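You operate a simulated robot arm through the tools that you are given. There is no shell and no other tool. Be economical: measure what you need, move in short steps, check, and stop when the job is done.

Carry out the task below with a simulated robot arm. There is one attempt and no reset: what you move stays moved.

## Task
Turn the gauge dial to 40.
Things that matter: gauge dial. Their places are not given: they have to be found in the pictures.

Only the result counts: the job must be done as asked and must still hold three seconds after the hand-in. Knocking over, shifting, dropping, spilling or breaking anything else fails it.

## Robot
A 6-joint arm with a two-finger parallel gripper, fixed in place. Base frame: the origin is at the foot of the arm, x ahead of it, y to its left, z up. Units: mm, rad, N and s.
Its first joint turns from -1.222 to 1.222 rad. Payload 1.9 kg.
Tool frame: the origin (TCP) lies between the finger pads and is the grasp point; the fingertips stand 23 mm ahead of it; z points along the fingers, y is the line along which they close. The gripper opens to 94 mm. The fingers are 38 mm wide and 10 mm thick; the gripper's body (54 by 96 mm) begins 39 mm behind the TCP.
Orientation is told as [roll, pitch, yaw] about the base's x, y, z axes, in that order, counted from this pose: with the fingers straight down and closing along the base's y, the tool's x points along the base's -x, its y along +y and its z along -z.

## Interface
- The arm moves only by the tool step_arm. Its argument "commands" is a list of rows, each a list of 7 numbers: the shift along the tool's x, y, z in units of 20 mm (1.0 is 20 mm), then the turn, a rotation vector about the tool's x, y, z in units of 4 degrees (1.0 is 4 degrees), then the finger opening in mm, from 0 to 94. In form: [[dx, dy, dz, rx, ry, rz, claw], ...]. A call has 1 to 10 rows; each row shifts and turns the commanded pose from where the row before left it, along the tool's axes as they then stand. A call with a number of a shift or a turn outside -1 to 1 is refused whole. A row lasts 0.2 s, in which the tool goes at most 50 mm and 0.15 rad; a call with a longer step from one row to the next is refused whole, and so is a gripper value outside its range. A pose out of reach is approached as far as the arm can. The call stops where the force on the tool passes 40 N (or 10 N more than at its start, if that is more) or the arm is blocked; 0.2 s more then pass. Each finger travels about 108 mm/s and halts on what it meets, pressing with about 25 N; the grip force reading is that of the motor and also rises with nothing between the fingers. The clock runs only during rows and for 0.2 s after the last one: add rows that do not move to give the fingers time. The reply holds the time, the measured pose of the TCP, the force on the tool along the base axes, the opening and the grip force, in the units named above and with some noise.
- Cameras (640 x 400 px; columns grow to the right, rows downward): "scene" is fixed at [51.5, 301.7, 448.4]; the picture's right is [-0.84, -0.53, 0.00], its down [-0.18, 0.28, -0.94] and it looks along [0.50, -0.80, -0.33] (base axes); focal length 222 px, centre (320, 200). "wrist" rides on the gripper at [-39, 0, -44] in the tool frame; the picture's right is [0.00, -1.00, 0.00], its down [0.97, 0.00, -0.24] and it looks along [0.24, 0.00, 0.97] (tool axes); focal length 218 px, centre (320, 200).
- camera(camera): a new picture of that camera. It takes no simulated time.
- pixel_to_xyz(camera, pixels): for up to 12 pixels [column, row] of the newest picture of that camera ("zoom" is the newest enlarged one), the place [x, y, z] in the base frame of the surface seen there, good to about 2 mm. It takes no simulated time.
- close_up(camera, box): a new picture of the part [left, top, right, bottom] of that camera's present view, enlarged. It takes no simulated time.
- close_job(): hands the job in; it is judged then, once.

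Keep the steps short. Do not move on a guess: measure, check each grasp and each placing, and mend mistakes. In all there are 60 turns and 22 pictures (those below and enlarged ones count). Leave the gripper open and the arm clear of the work at the hand-in unless told otherwise, and finish with a single line.

The tools are called after "Request:" by a JSON object that holds its "fn" and its "kwargs". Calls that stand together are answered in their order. step_arm: Moves the arm, as the interface text tells. Its arguments: {"type":"object","properties":{"commands":{"type":"array"}},"required":["commands"]} The other tools are called the same way: camera (camera) takes a picture; pixel_to_xyz (camera, pixels) gives the place of the surface under pixels of a picture; close_up (camera, box) takes an enlarged picture of a part of a camera's view; close_job () hands the job in.

At the start:

```text
t: 0.0
tool_pos: [246.4, 49.3, 417.0]
tcp_rot: [0.003, 0.001, 0.0]
ft_force: [0.4, 0.3, 0.0]
width: 93.9
grasp_force: 0.2
```

scene: 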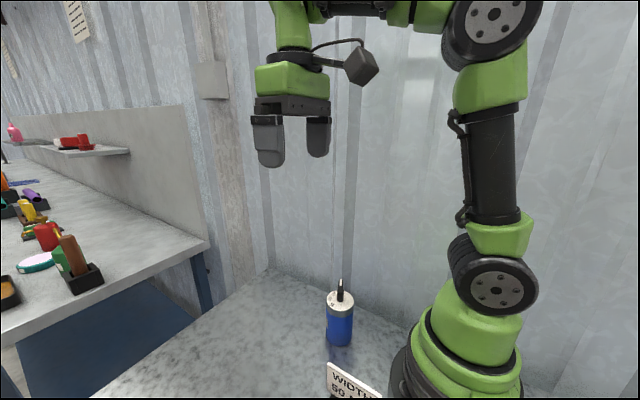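
wrist: 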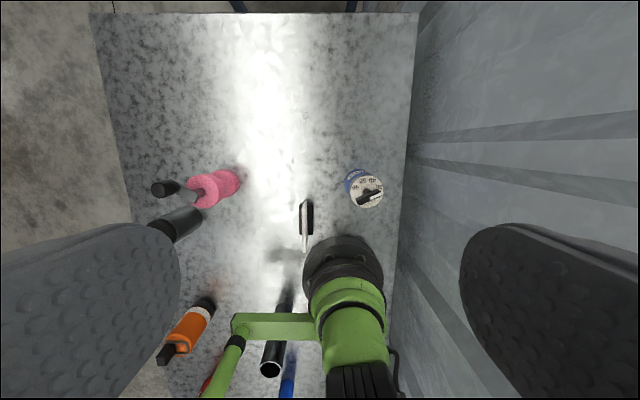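

I see a blue cylinder with a marked top at wrist pixel (365,190) and a sign at (305,220). I'll enlarge both.

Request:
{"fn": "close_up", "kwargs": {"camera": "wrist", "box": [325, 155, 405, 220]}}

Request:
{"fn": "close_up", "kwargs": {"camera": "scene", "box": [280, 260, 420, 400]}}

Request:
{"fn": "pixel_to_xyz", "kwargs": {"camera": "wrist", "pixels": [[365, 188], [350, 188], [382, 190], [365, 175], [366, 206], [305, 220], [370, 194], [340, 150]]}}

```text
6.15 times, centred on (365, 188) of wrist
```

zoom: 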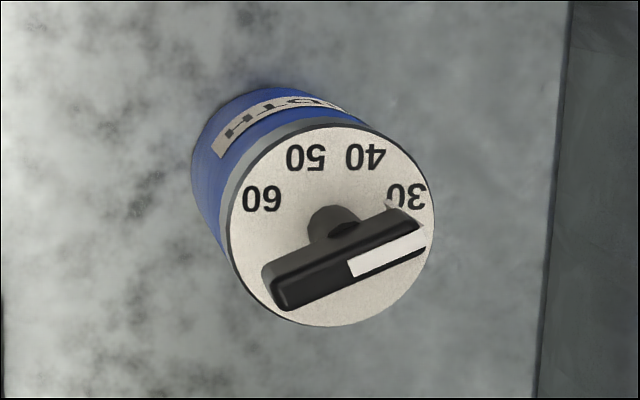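

```text
2.86 times, centred on (350, 330) of scene
```

zoom: 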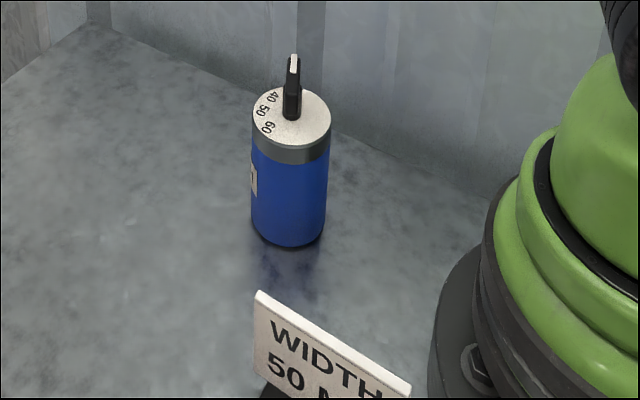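

```text
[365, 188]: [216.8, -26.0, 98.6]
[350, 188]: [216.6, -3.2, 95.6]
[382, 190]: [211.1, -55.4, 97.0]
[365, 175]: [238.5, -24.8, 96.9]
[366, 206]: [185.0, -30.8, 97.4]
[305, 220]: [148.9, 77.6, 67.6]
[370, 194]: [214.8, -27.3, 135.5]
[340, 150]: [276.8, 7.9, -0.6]
```

The dial face is at z≈97, centred near (212,-28), with a handle on top at z≈135. Before moving over it I'll measure the wall and the neighbouring objects.

Request:
{"fn": "pixel_to_xyz", "kwargs": {"camera": "wrist", "pixels": [[406, 150], [430, 190], [480, 200], [540, 100], [215, 185], [165, 188], [185, 330], [307, 205], [340, 260], [270, 368]]}}

```text
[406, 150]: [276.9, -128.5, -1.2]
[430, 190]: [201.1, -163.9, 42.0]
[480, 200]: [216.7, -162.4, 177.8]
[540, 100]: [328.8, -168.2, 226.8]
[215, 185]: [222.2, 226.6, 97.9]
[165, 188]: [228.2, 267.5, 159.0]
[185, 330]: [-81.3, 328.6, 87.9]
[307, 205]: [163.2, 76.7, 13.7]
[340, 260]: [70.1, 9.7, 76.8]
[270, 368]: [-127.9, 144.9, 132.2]
```

The wall is at y≈-164, so there is room. I'll move sideways to y≈-28 and down to z≈320, with the fingers at 60 mm.

Request:
{"fn": "step_arm", "kwargs": {"commands": [[0, -0.95, 0.8, 0, 0, 0, 80], [0, -0.95, 1, 0, 0, 0, 60], [0, -0.95, 1, 0, 0, 0, 60], [0, -1, 1, 0, 0, 0, 60], [0, 0, 1, 0, 0, 0, 60], [0, 0, 0, 0, 0, 0, 60]]}}

Request:
{"fn": "close_up", "kwargs": {"camera": "wrist", "box": [240, 125, 400, 225]}}

```text
t: 1.4
tool_pos: [247.8, -27.5, 319.8]
tcp_rot: [0.004, -0.001, 0.0]
ft_force: [0.4, 0.0, 0.1]
width: 60.1
grasp_force: 0.0
```

```text
4.00 times, centred on (320, 175) of wrist
```

zoom: 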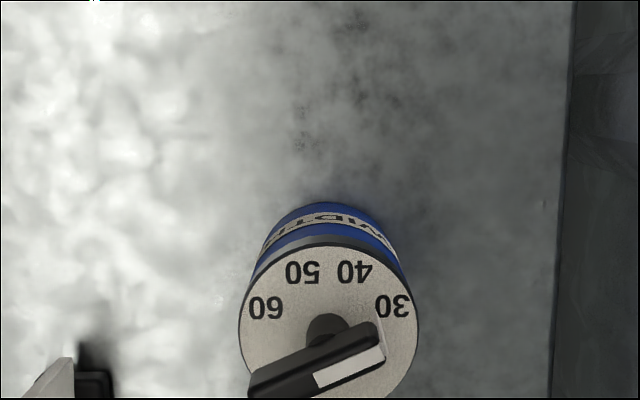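

The dial sits lower in the view than expected, so I'll re-frame around pixel (322,210).

Request:
{"fn": "close_up", "kwargs": {"camera": "wrist", "box": [282, 175, 362, 235]}}

```text
6.67 times, centred on (322, 205) of wrist
```

zoom: 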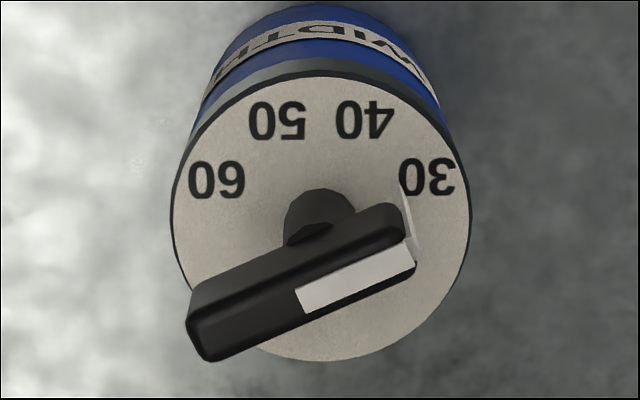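

Request:
{"fn": "pixel_to_xyz", "kwargs": {"camera": "zoom", "pixels": [[216, 180], [276, 121], [365, 120], [429, 177], [176, 215], [463, 215], [320, 82], [325, 354], [220, 345], [405, 262], [395, 215], [195, 290]]}}

```text
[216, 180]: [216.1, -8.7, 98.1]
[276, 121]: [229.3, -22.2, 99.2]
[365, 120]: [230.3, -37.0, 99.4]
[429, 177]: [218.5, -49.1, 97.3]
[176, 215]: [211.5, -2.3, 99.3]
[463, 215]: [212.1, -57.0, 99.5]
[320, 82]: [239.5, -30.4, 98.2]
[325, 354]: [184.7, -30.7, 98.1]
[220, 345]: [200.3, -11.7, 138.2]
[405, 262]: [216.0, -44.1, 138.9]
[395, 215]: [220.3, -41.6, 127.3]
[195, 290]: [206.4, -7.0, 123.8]
```

Readings:
- **Dial:** centre is about (212.1, -29.7).
- **Labels:** they sit about 50° per 10 units. 40 is at about 22° and 30 at about 72°, measured from +x toward -y.
- **Pointer:** it is at about 64.5°, so it needs roughly +42° counter-clockwise.

Next I'll centre the tool over the dial at this height and turn it -64.5° in yaw, so the fingers close across the handle.

Request:
{"fn": "step_arm", "kwargs": {"commands": [[0.9, -0.11, 0, 0, 0, 0, 60], [0.885, 0, 0, 0, 0, 0, 60], [0, 0, 0, 0, 0, 1, 60], [0, 0, 0, 0, 0, 1, 60], [0, 0, 0, 0, 0, 1, 60], [0, 0, 0, 0, 0, 1, 60], [0, 0, 0, 0, 0, 1, 60], [0, 0, 0, 0, 0, 1, 60], [0, 0, 0, 0, 0, 1, 60], [0, 0, 0, 0, 0, 1, 60]]}}

Request:
{"fn": "step_arm", "kwargs": {"commands": [[0, 0, 0, 0, 0, 1, 60], [0, 0, 0, 0, 0, 1, 60], [0, 0, 0, 0, 0, 1, 60], [0, 0, 0, 0, 0, 1, 60], [0, 0, 0, 0, 0, 1, 60], [0, 0, 0, 0, 0, 1, 60], [0, 0, 0, 0, 0, 1, 60], [0, 0, 0, 0, 0, 1, 60], [0, 0, 0, 0, 0, 0.12, 60], [0, 0, 0, 0, 0, 0, 60]]}}

Request:
{"fn": "close_up", "kwargs": {"camera": "wrist", "box": [270, 185, 370, 260]}}

```text
t: 3.6
tool_pos: [211.1, -29.6, 320.8]
tcp_rot: [0.001, 0.002, -0.56]
ft_force: [0.1, -0.1, -0.3]
width: 59.8
grasp_force: 0.1
```

```text
t: 5.8
tool_pos: [212.2, -30.7, 319.9]
tcp_rot: [0.0, 0.001, -1.125]
ft_force: [1.5, 0.6, -0.4]
width: 60.0
grasp_force: 0.1
```

```text
5.33 times, centred on (320, 222) of wrist
```

zoom: 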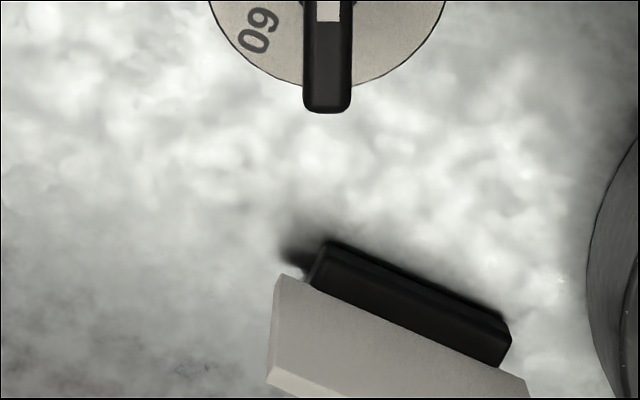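

The handle now lies straight along the tool's x axis. I'll re-frame higher to check the centring and the label angles.

Request:
{"fn": "close_up", "kwargs": {"camera": "wrist", "box": [280, 145, 360, 210]}}

```text
6.15 times, centred on (320, 178) of wrist
```

zoom: 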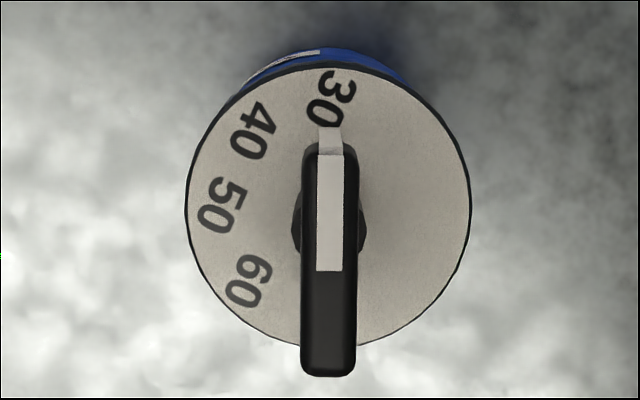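

Request:
{"fn": "pixel_to_xyz", "kwargs": {"camera": "zoom", "pixels": [[330, 100], [252, 131], [222, 206], [249, 281], [190, 210], [467, 210], [328, 72], [345, 346], [330, 160], [329, 268], [329, 360], [331, 345]]}}

```text
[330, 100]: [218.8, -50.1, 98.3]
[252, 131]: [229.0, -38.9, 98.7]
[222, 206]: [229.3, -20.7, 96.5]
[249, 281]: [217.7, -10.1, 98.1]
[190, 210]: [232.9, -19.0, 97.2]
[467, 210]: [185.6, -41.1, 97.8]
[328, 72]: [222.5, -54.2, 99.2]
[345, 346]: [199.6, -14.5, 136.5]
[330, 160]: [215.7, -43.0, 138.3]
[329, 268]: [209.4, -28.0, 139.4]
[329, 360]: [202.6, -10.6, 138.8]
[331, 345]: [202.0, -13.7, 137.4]
```

A 45° label spacing fits the measurements best, with 40 at φ≈22.5° and the axis at about (210,-29.8). The handle shows 1.5 mm to the right of the tool plane. I'll correct that and descend until the tips are just above the handle.

Request:
{"fn": "step_arm", "kwargs": {"commands": [[0.05, -0.075, 0.5, 0, 0, 0, 50], [0, 0, 1, 0, 0, 0, 40], [0, 0, 1, 0, 0, 0, 40], [0, 0, 1, 0, 0, 0, 40], [0, 0, 1, 0, 0, 0, 40], [0, 0, 1, 0, 0, 0, 40], [0, 0, 1, 0, 0, 0, 40], [0, 0, 1, 0, 0, 0, 40], [0, 0, 0, 0, 0, 0, 40]]}}

Request:
{"fn": "camera", "kwargs": {"camera": "wrist"}}

```text
t: 7.8
tool_pos: [210.3, -29.4, 171.1]
tcp_rot: [0.001, 0.002, -1.125]
ft_force: [-0.2, 0.0, 0.1]
width: 40.0
grasp_force: 0.0
```

```text
13 pictures are left
```

wrist: 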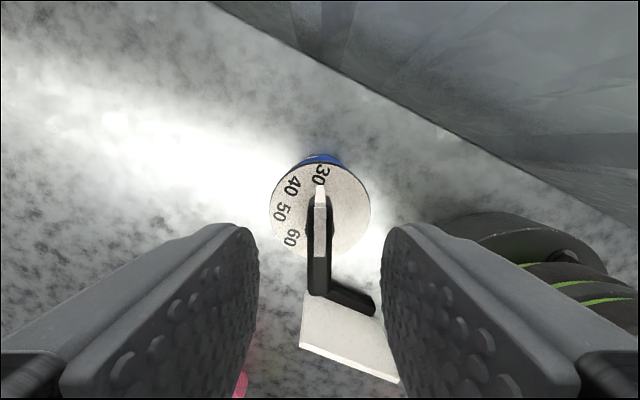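

The handle is centred at column ≈320, between the fingers. A hub seems to stick out beside it, so I'll measure heights there before choosing the grip depth.

Request:
{"fn": "close_up", "kwargs": {"camera": "wrist", "box": [265, 150, 385, 310]}}

Request:
{"fn": "pixel_to_xyz", "kwargs": {"camera": "wrist", "pixels": [[309, 215], [331, 215], [309, 225], [331, 225], [320, 275], [319, 291], [320, 210], [310, 260], [320, 200], [345, 293], [340, 330]]}}

```text
2.50 times, centred on (325, 230) of wrist
```

zoom: 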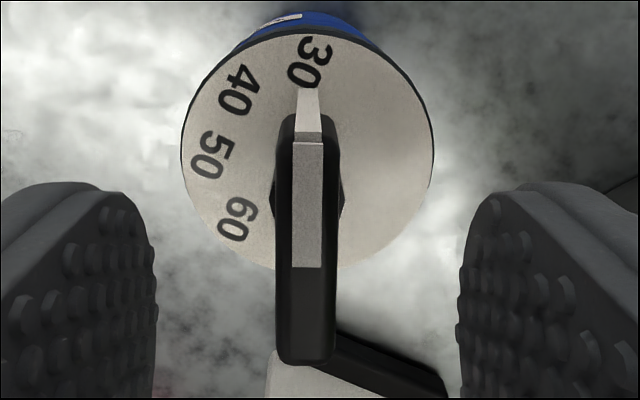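

```text
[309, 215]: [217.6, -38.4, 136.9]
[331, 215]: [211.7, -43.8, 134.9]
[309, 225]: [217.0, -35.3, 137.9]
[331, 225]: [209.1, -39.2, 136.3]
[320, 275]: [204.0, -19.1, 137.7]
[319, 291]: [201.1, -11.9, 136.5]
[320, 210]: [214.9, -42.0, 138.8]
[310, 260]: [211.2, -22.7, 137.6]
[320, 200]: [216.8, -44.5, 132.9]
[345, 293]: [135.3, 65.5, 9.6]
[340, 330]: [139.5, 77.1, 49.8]
```

The sides of the handle go up to z≈138. I'll lower to TCP z≈147 (tips at ≈124, above the hub) and then close gently.

Request:
{"fn": "step_arm", "kwargs": {"commands": [[0, 0, 0.6, 0, 0, 0, 40], [0, 0, 0.6, 0, 0, 0, 40], [0, 0, 0, 0, 0, 0, 30], [0, 0, 0, 0, 0, 0, 20], [0, 0, 0, 0, 0, 0, 16], [0, 0, 0, 0, 0, 0, 12], [0, 0, 0, 0, 0, 0, 8], [0, 0, 0, 0, 0, 0, 4], [0, 0, 0, 0, 0, 0, 0], [0, 0, 0, 0, 0, 0, 0]]}}

```text
t: 10.0
tool_pos: [209.7, -27.9, 147.1]
tcp_rot: [0.0, 0.001, -1.126]
ft_force: [-0.1, 0.4, -1.1]
width: 9.1
grasp_force: 24.9
```

It is gripped at 9.1 mm with almost no side force. I'll turn the first 20° (base +z, which is tool rz negative) and check the forces.

Request:
{"fn": "step_arm", "kwargs": {"commands": [[0, 0, 0, 0, 0, -1, 0], [0, 0, 0, 0, 0, -1, 0], [0, 0, 0, 0, 0, -1, 0], [0, 0, 0, 0, 0, -1, 0], [0, 0, 0, 0, 0, -1, 0], [0, 0, 0, 0, 0, 0, 0]]}}

Request:
{"fn": "close_up", "kwargs": {"camera": "wrist", "box": [240, 150, 400, 310]}}

```text
t: 11.4
tool_pos: [209.4, -30.4, 147.4]
tcp_rot: [0.003, 0.0, -0.773]
ft_force: [-0.5, 4.5, 17.7]
width: 9.1
grasp_force: 24.8
```

```text
2.50 times, centred on (320, 230) of wrist
```

zoom: 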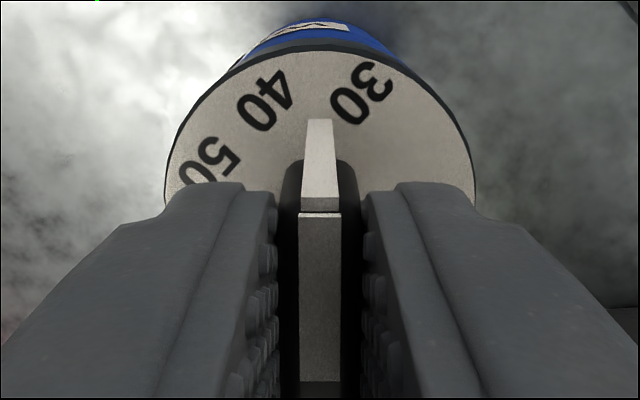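

The handle turned with the gripper and the body stayed still. The vertical force rose to 17.7 N, so I'll do a few more degrees while watching it.

Request:
{"fn": "step_arm", "kwargs": {"commands": [[0, 0, 0, 0, 0, 0, 0], [0, 0, 0, 0, 0, -1, 0], [0, 0, 0, 0, 0, -1, 0], [0, 0, 0, 0, 0, 0, 0]]}}

```text
t: 12.4
tool_pos: [209.4, -29.5, 146.9]
tcp_rot: [0.003, 0.005, -0.635]
ft_force: [0.2, 0.3, 0.1]
width: 9.4
grasp_force: 24.7
```

The force is back to about zero, at yaw -36.4°. I'll turn the remaining ≈14°.

Request:
{"fn": "step_arm", "kwargs": {"commands": [[0, 0, 0, 0, 0, -1, 0], [0, 0, 0, 0, 0, -1, 0], [0, 0, 0, 0, 0, -1, 0], [0, 0, 0, 0, 0, -0.5, 0], [0, 0, 0, 0, 0, 0, 0]]}}

Request:
{"fn": "close_up", "kwargs": {"camera": "wrist", "box": [240, 150, 400, 310]}}

```text
t: 13.6
tool_pos: [208.5, -29.0, 146.1]
tcp_rot: [0.001, 0.003, -0.393]
ft_force: [-4.2, -2.7, 22.2]
width: 8.8
grasp_force: 24.5
```

```text
2.50 times, centred on (320, 230) of wrist
```

zoom: 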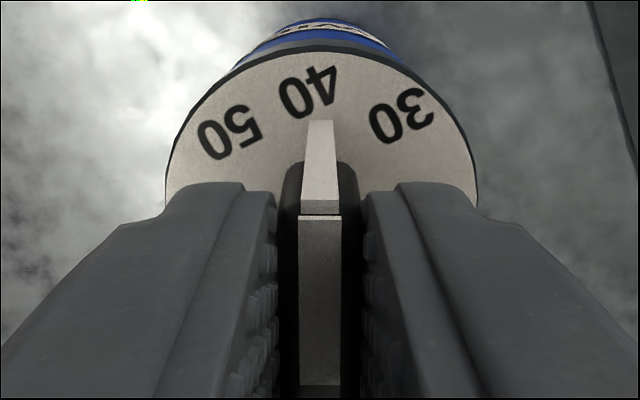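

The pointer is close to 40, but the label centre (309,90) is still slightly left of the pointer at column 320. I'll release, rise and measure from above before correcting.

Request:
{"fn": "step_arm", "kwargs": {"commands": [[0, 0, 0, 0, 0, 0, 12], [0, 0, 0, 0, 0, 0, 30], [0, 0, 0, 0, 0, 0, 40], [0, 0, -1, 0, 0, 0, 40], [0, 0, -1, 0, 0, 0, 40], [0, 0, -1, 0, 0, 0, 40], [0, 0, -1, 0, 0, 0, 40], [0, 0, -1, 0, 0, 0, 40], [0, 0, -1, 0, 0, 0, 40], [0, 0, 0, 0, 0, 0, 40]]}}

Request:
{"fn": "close_up", "kwargs": {"camera": "wrist", "box": [280, 150, 360, 230]}}

```text
t: 15.8
tool_pos: [209.2, -30.0, 267.8]
tcp_rot: [0.001, 0.0, -0.392]
ft_force: [0.5, 0.2, -0.2]
width: 39.9
grasp_force: 0.0
```

```text
5.00 times, centred on (320, 190) of wrist
```

zoom: 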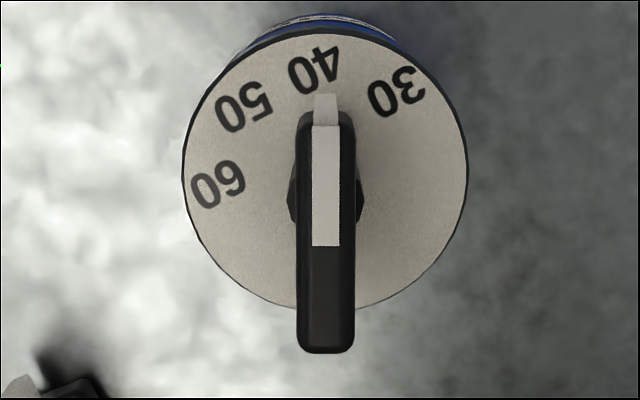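

From above the pointer is straight up and the label row's symmetry axis is about 27.3° counter-clockwise of it. With the 45° spacing, 40 lies ≈5° further counter-clockwise. I'll go back down, regrip and turn 5.2° more.

Request:
{"fn": "step_arm", "kwargs": {"commands": [[0, -0.04, 1, 0, 0, 0, 40], [0, 0, 1, 0, 0, 0, 40], [0, 0, 1, 0, 0, 0, 40], [0, 0, 1, 0, 0, 0, 40], [0, 0, 1, 0, 0, 0, 40], [0, 0, 1, 0, 0, 0, 40], [0, 0, 0, 0, 0, 0, 20], [0, 0, 0, 0, 0, 0, 12], [0, 0, 0, 0, 0, 0, 6], [0, 0, 0, 0, 0, 0, 0]]}}

Request:
{"fn": "step_arm", "kwargs": {"commands": [[0, 0, 0, 0, 0, 0, 0], [0, 0, 0, 0, 0, -0.65, 0], [0, 0, 0, 0, 0, -0.65, 0], [0, 0, 0, 0, 0, 0, 0], [0, 0, 0, 0, 0, 0, 0]]}}

```text
t: 18.0
tool_pos: [208.2, -30.8, 146.0]
tcp_rot: [0.001, 0.002, -0.393]
ft_force: [1.0, -0.2, -0.1]
width: 9.0
grasp_force: 25.1
```

```text
t: 19.2
tool_pos: [209.6, -29.6, 147.8]
tcp_rot: [0.002, 0.001, -0.304]
ft_force: [-0.3, -1.1, 0.2]
width: 9.0
grasp_force: 25.2
```

The yaw is now -17.4° with no residual force. I'll release, rise and check.

Request:
{"fn": "step_arm", "kwargs": {"commands": [[0, 0, 0, 0, 0, 0, 12], [0, 0, 0, 0, 0, 0, 30], [0, 0, 0, 0, 0, 0, 40], [0, 0, -1, 0, 0, 0, 40], [0, 0, -1, 0, 0, 0, 40], [0, 0, -1, 0, 0, 0, 40], [0, 0, -1, 0, 0, 0, 40], [0, 0, -1, 0, 0, 0, 40], [0, 0, -1, 0, 0, 0, 40], [0, 0, 0, 0, 0, 0, 40]]}}

Request:
{"fn": "close_up", "kwargs": {"camera": "wrist", "box": [284, 150, 356, 220]}}

```text
t: 21.4
tool_pos: [208.6, -30.5, 265.9]
tcp_rot: [0.002, 0.003, -0.302]
ft_force: [-0.5, 0.7, -0.4]
width: 40.2
grasp_force: 0.1
```

```text
5.71 times, centred on (320, 185) of wrist
```

zoom: 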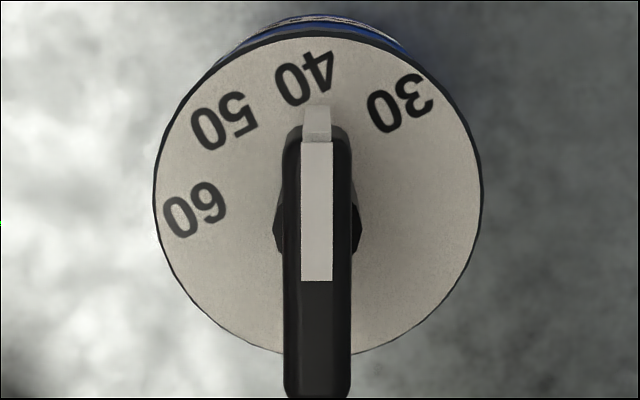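

The labels have the same relation to the pointer as before: 40 is still ≈5–6° left of it. So on that last turn the whole body slid round with the handle, while earlier, with ~20 N of downward force, it held.

The plan has two parts:
1. Regrip and, unpressed, turn back cw ≈9° to bring the body back to its original heading.
2. Press down and turn the knob alone.

First comes the regrip and the turn back.

Request:
{"fn": "step_arm", "kwargs": {"commands": [[0, 0, 1, 0, 0, 0, 40], [0, 0, 1, 0, 0, 0, 40], [0, 0, 1, 0, 0, 0, 40], [0, 0, 1, 0, 0, 0, 40], [0, 0, 1, 0, 0, 0, 40], [0, 0, 0.95, 0, 0, 0, 40], [0, 0, 0, 0, 0, 0, 20], [0, 0, 0, 0, 0, 0, 12], [0, 0, 0, 0, 0, 0, 6], [0, 0, 0, 0, 0, 0, 0]]}}

Request:
{"fn": "step_arm", "kwargs": {"commands": [[0, 0, 0, 0, 0, 0, 0], [0, 0, 0, 0, 0, 0.6, 0], [0, 0, 0, 0, 0, 0.6, 0], [0, 0, 0, 0, 0, 0.6, 0], [0, 0, 0, 0, 0, 0.5, 0], [0, 0, 0, 0, 0, 0, 0]]}}

Request:
{"fn": "close_up", "kwargs": {"camera": "wrist", "box": [240, 150, 400, 310]}}

```text
t: 23.6
tool_pos: [208.2, -30.4, 145.7]
tcp_rot: [0.002, 0.002, -0.302]
ft_force: [0.7, -1.1, -0.1]
width: 8.8
grasp_force: 25.0
```

```text
t: 25.0
tool_pos: [209.9, -29.8, 146.6]
tcp_rot: [0.002, 0.003, -0.462]
ft_force: [0.1, 0.3, -0.3]
width: 8.8
grasp_force: 24.9
```

```text
2.50 times, centred on (320, 230) of wrist
```

zoom: 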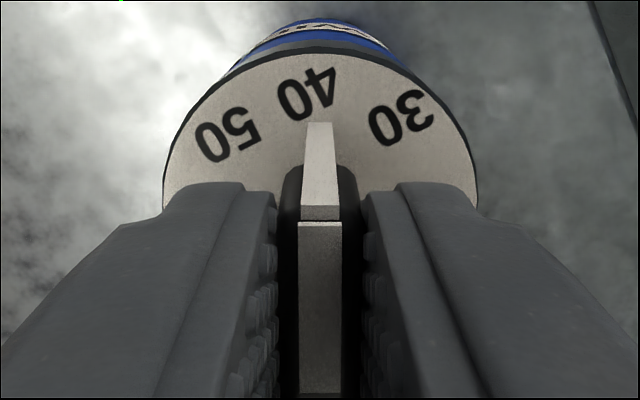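

The relation is unchanged, so the body came back with the handle as intended (heading ≈ -1.3°, as at the start). Now I'll press down in small steps until there is about 15–20 N.

Request:
{"fn": "step_arm", "kwargs": {"commands": [[0, 0, 0.05, 0, 0, 0, 0], [0, 0, 0.05, 0, 0, 0, 0], [0, 0, 0, 0, 0, 0, 0]]}}

```text
t: 25.8
tool_pos: [209.3, -30.8, 145.0]
tcp_rot: [0.002, 0.001, -0.461]
ft_force: [-1.5, 2.0, 24.8]
width: 9.2
grasp_force: 24.7
```

There is 24.8 N of downward press, which is enough. I'll turn 5.2° counter-clockwise while pressed.

Request:
{"fn": "step_arm", "kwargs": {"commands": [[0, 0, 0, 0, 0, -0.65, 0], [0, 0, 0, 0, 0, -0.65, 0], [0, 0, 0, 0, 0, 0, 0]]}}

Request:
{"fn": "close_up", "kwargs": {"camera": "wrist", "box": [240, 150, 400, 310]}}

```text
t: 26.6
tool_pos: [208.3, -30.2, 145.3]
tcp_rot: [0.003, 0.002, -0.373]
ft_force: [-3.3, 1.1, 27.2]
width: 9.4
grasp_force: 25.2
```

```text
2.50 times, centred on (320, 230) of wrist
```

zoom: 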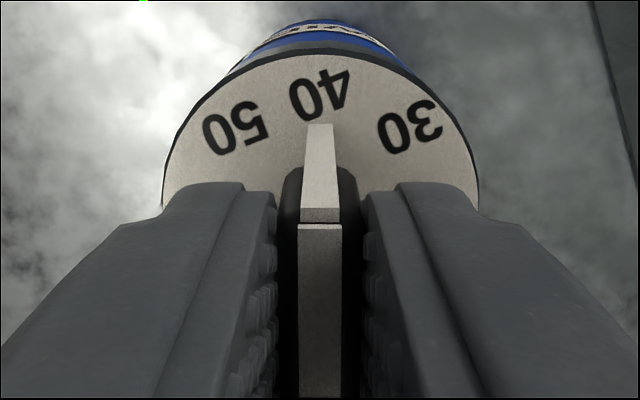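

The "40" is now centred on the pointer at column 320. I'll relieve the press, open, rise and verify from above.

Request:
{"fn": "step_arm", "kwargs": {"commands": [[0, 0, -0.1, 0, 0, 0, 0], [0, 0, 0, 0, 0, 0, 12], [0, 0, 0, 0, 0, 0, 40], [0, 0, -1, 0, 0, 0, 40], [0, 0, -1, 0, 0, 0, 40], [0, 0, -1, 0, 0, 0, 40], [0, 0, -1, 0, 0, 0, 40], [0, 0, -1, 0, 0, 0, 40], [0, 0, -1, 0, 0, 0, 40], [0, 0, 0, 0, 0, 0, 40]]}}

Request:
{"fn": "close_up", "kwargs": {"camera": "wrist", "box": [280, 150, 360, 230]}}

```text
t: 28.8
tool_pos: [209.3, -29.9, 268.0]
tcp_rot: [0.001, 0.002, -0.372]
ft_force: [-0.3, 0.4, 0.4]
width: 40.1
grasp_force: 0.0
```

```text
5.00 times, centred on (320, 190) of wrist
```

zoom: 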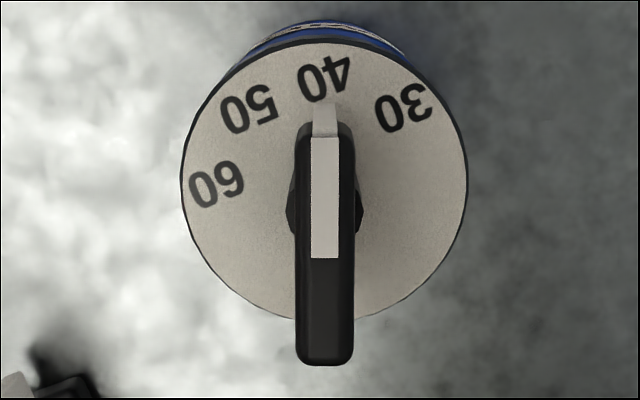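

From above, 40 is at column 325, right over the pointer and dial axis (324.5). 50 and 30 sit evenly at ±77 px, and the body's heading and place are as at the start. I'll rise clear, open the gripper fully and take a final look at the scene.

Request:
{"fn": "step_arm", "kwargs": {"commands": [[0, 0, -1, 0, 0, 0, 50], [0, 0, -1, 0, 0, 0, 65], [0, 0, -1, 0, 0, 0, 80], [0, 0, -1, 0, 0, 0, 90], [0, 0, 0, 0, 0, 0, 90]]}}

Request:
{"fn": "camera", "kwargs": {"camera": "scene"}}

```text
t: 30.0
tool_pos: [209.7, -31.3, 350.0]
tcp_rot: [0.002, 0.003, -0.373]
ft_force: [0.3, 0.0, -0.4]
width: 90.0
grasp_force: 0.1
```

```text
4 pictures are left
```

scene: 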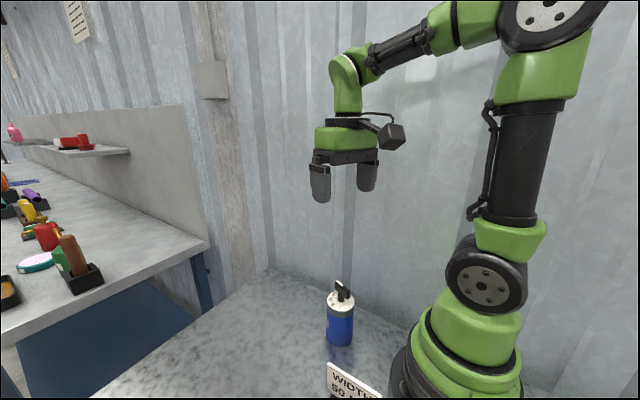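

The gauge stands upright in its place, the sign is untouched and the arm is clear, so I'm handing in.

Request:
{"fn": "close_job", "kwargs": {}}

```text
The job is handed in.
```

The gauge dial's pointer is at 40 (within about 1° by the last overhead picture), its body slid round a few degrees with the handle and was turned back to about its starting heading, nothing else was touched, and the job is handed in with the gripper open and the arm clear.
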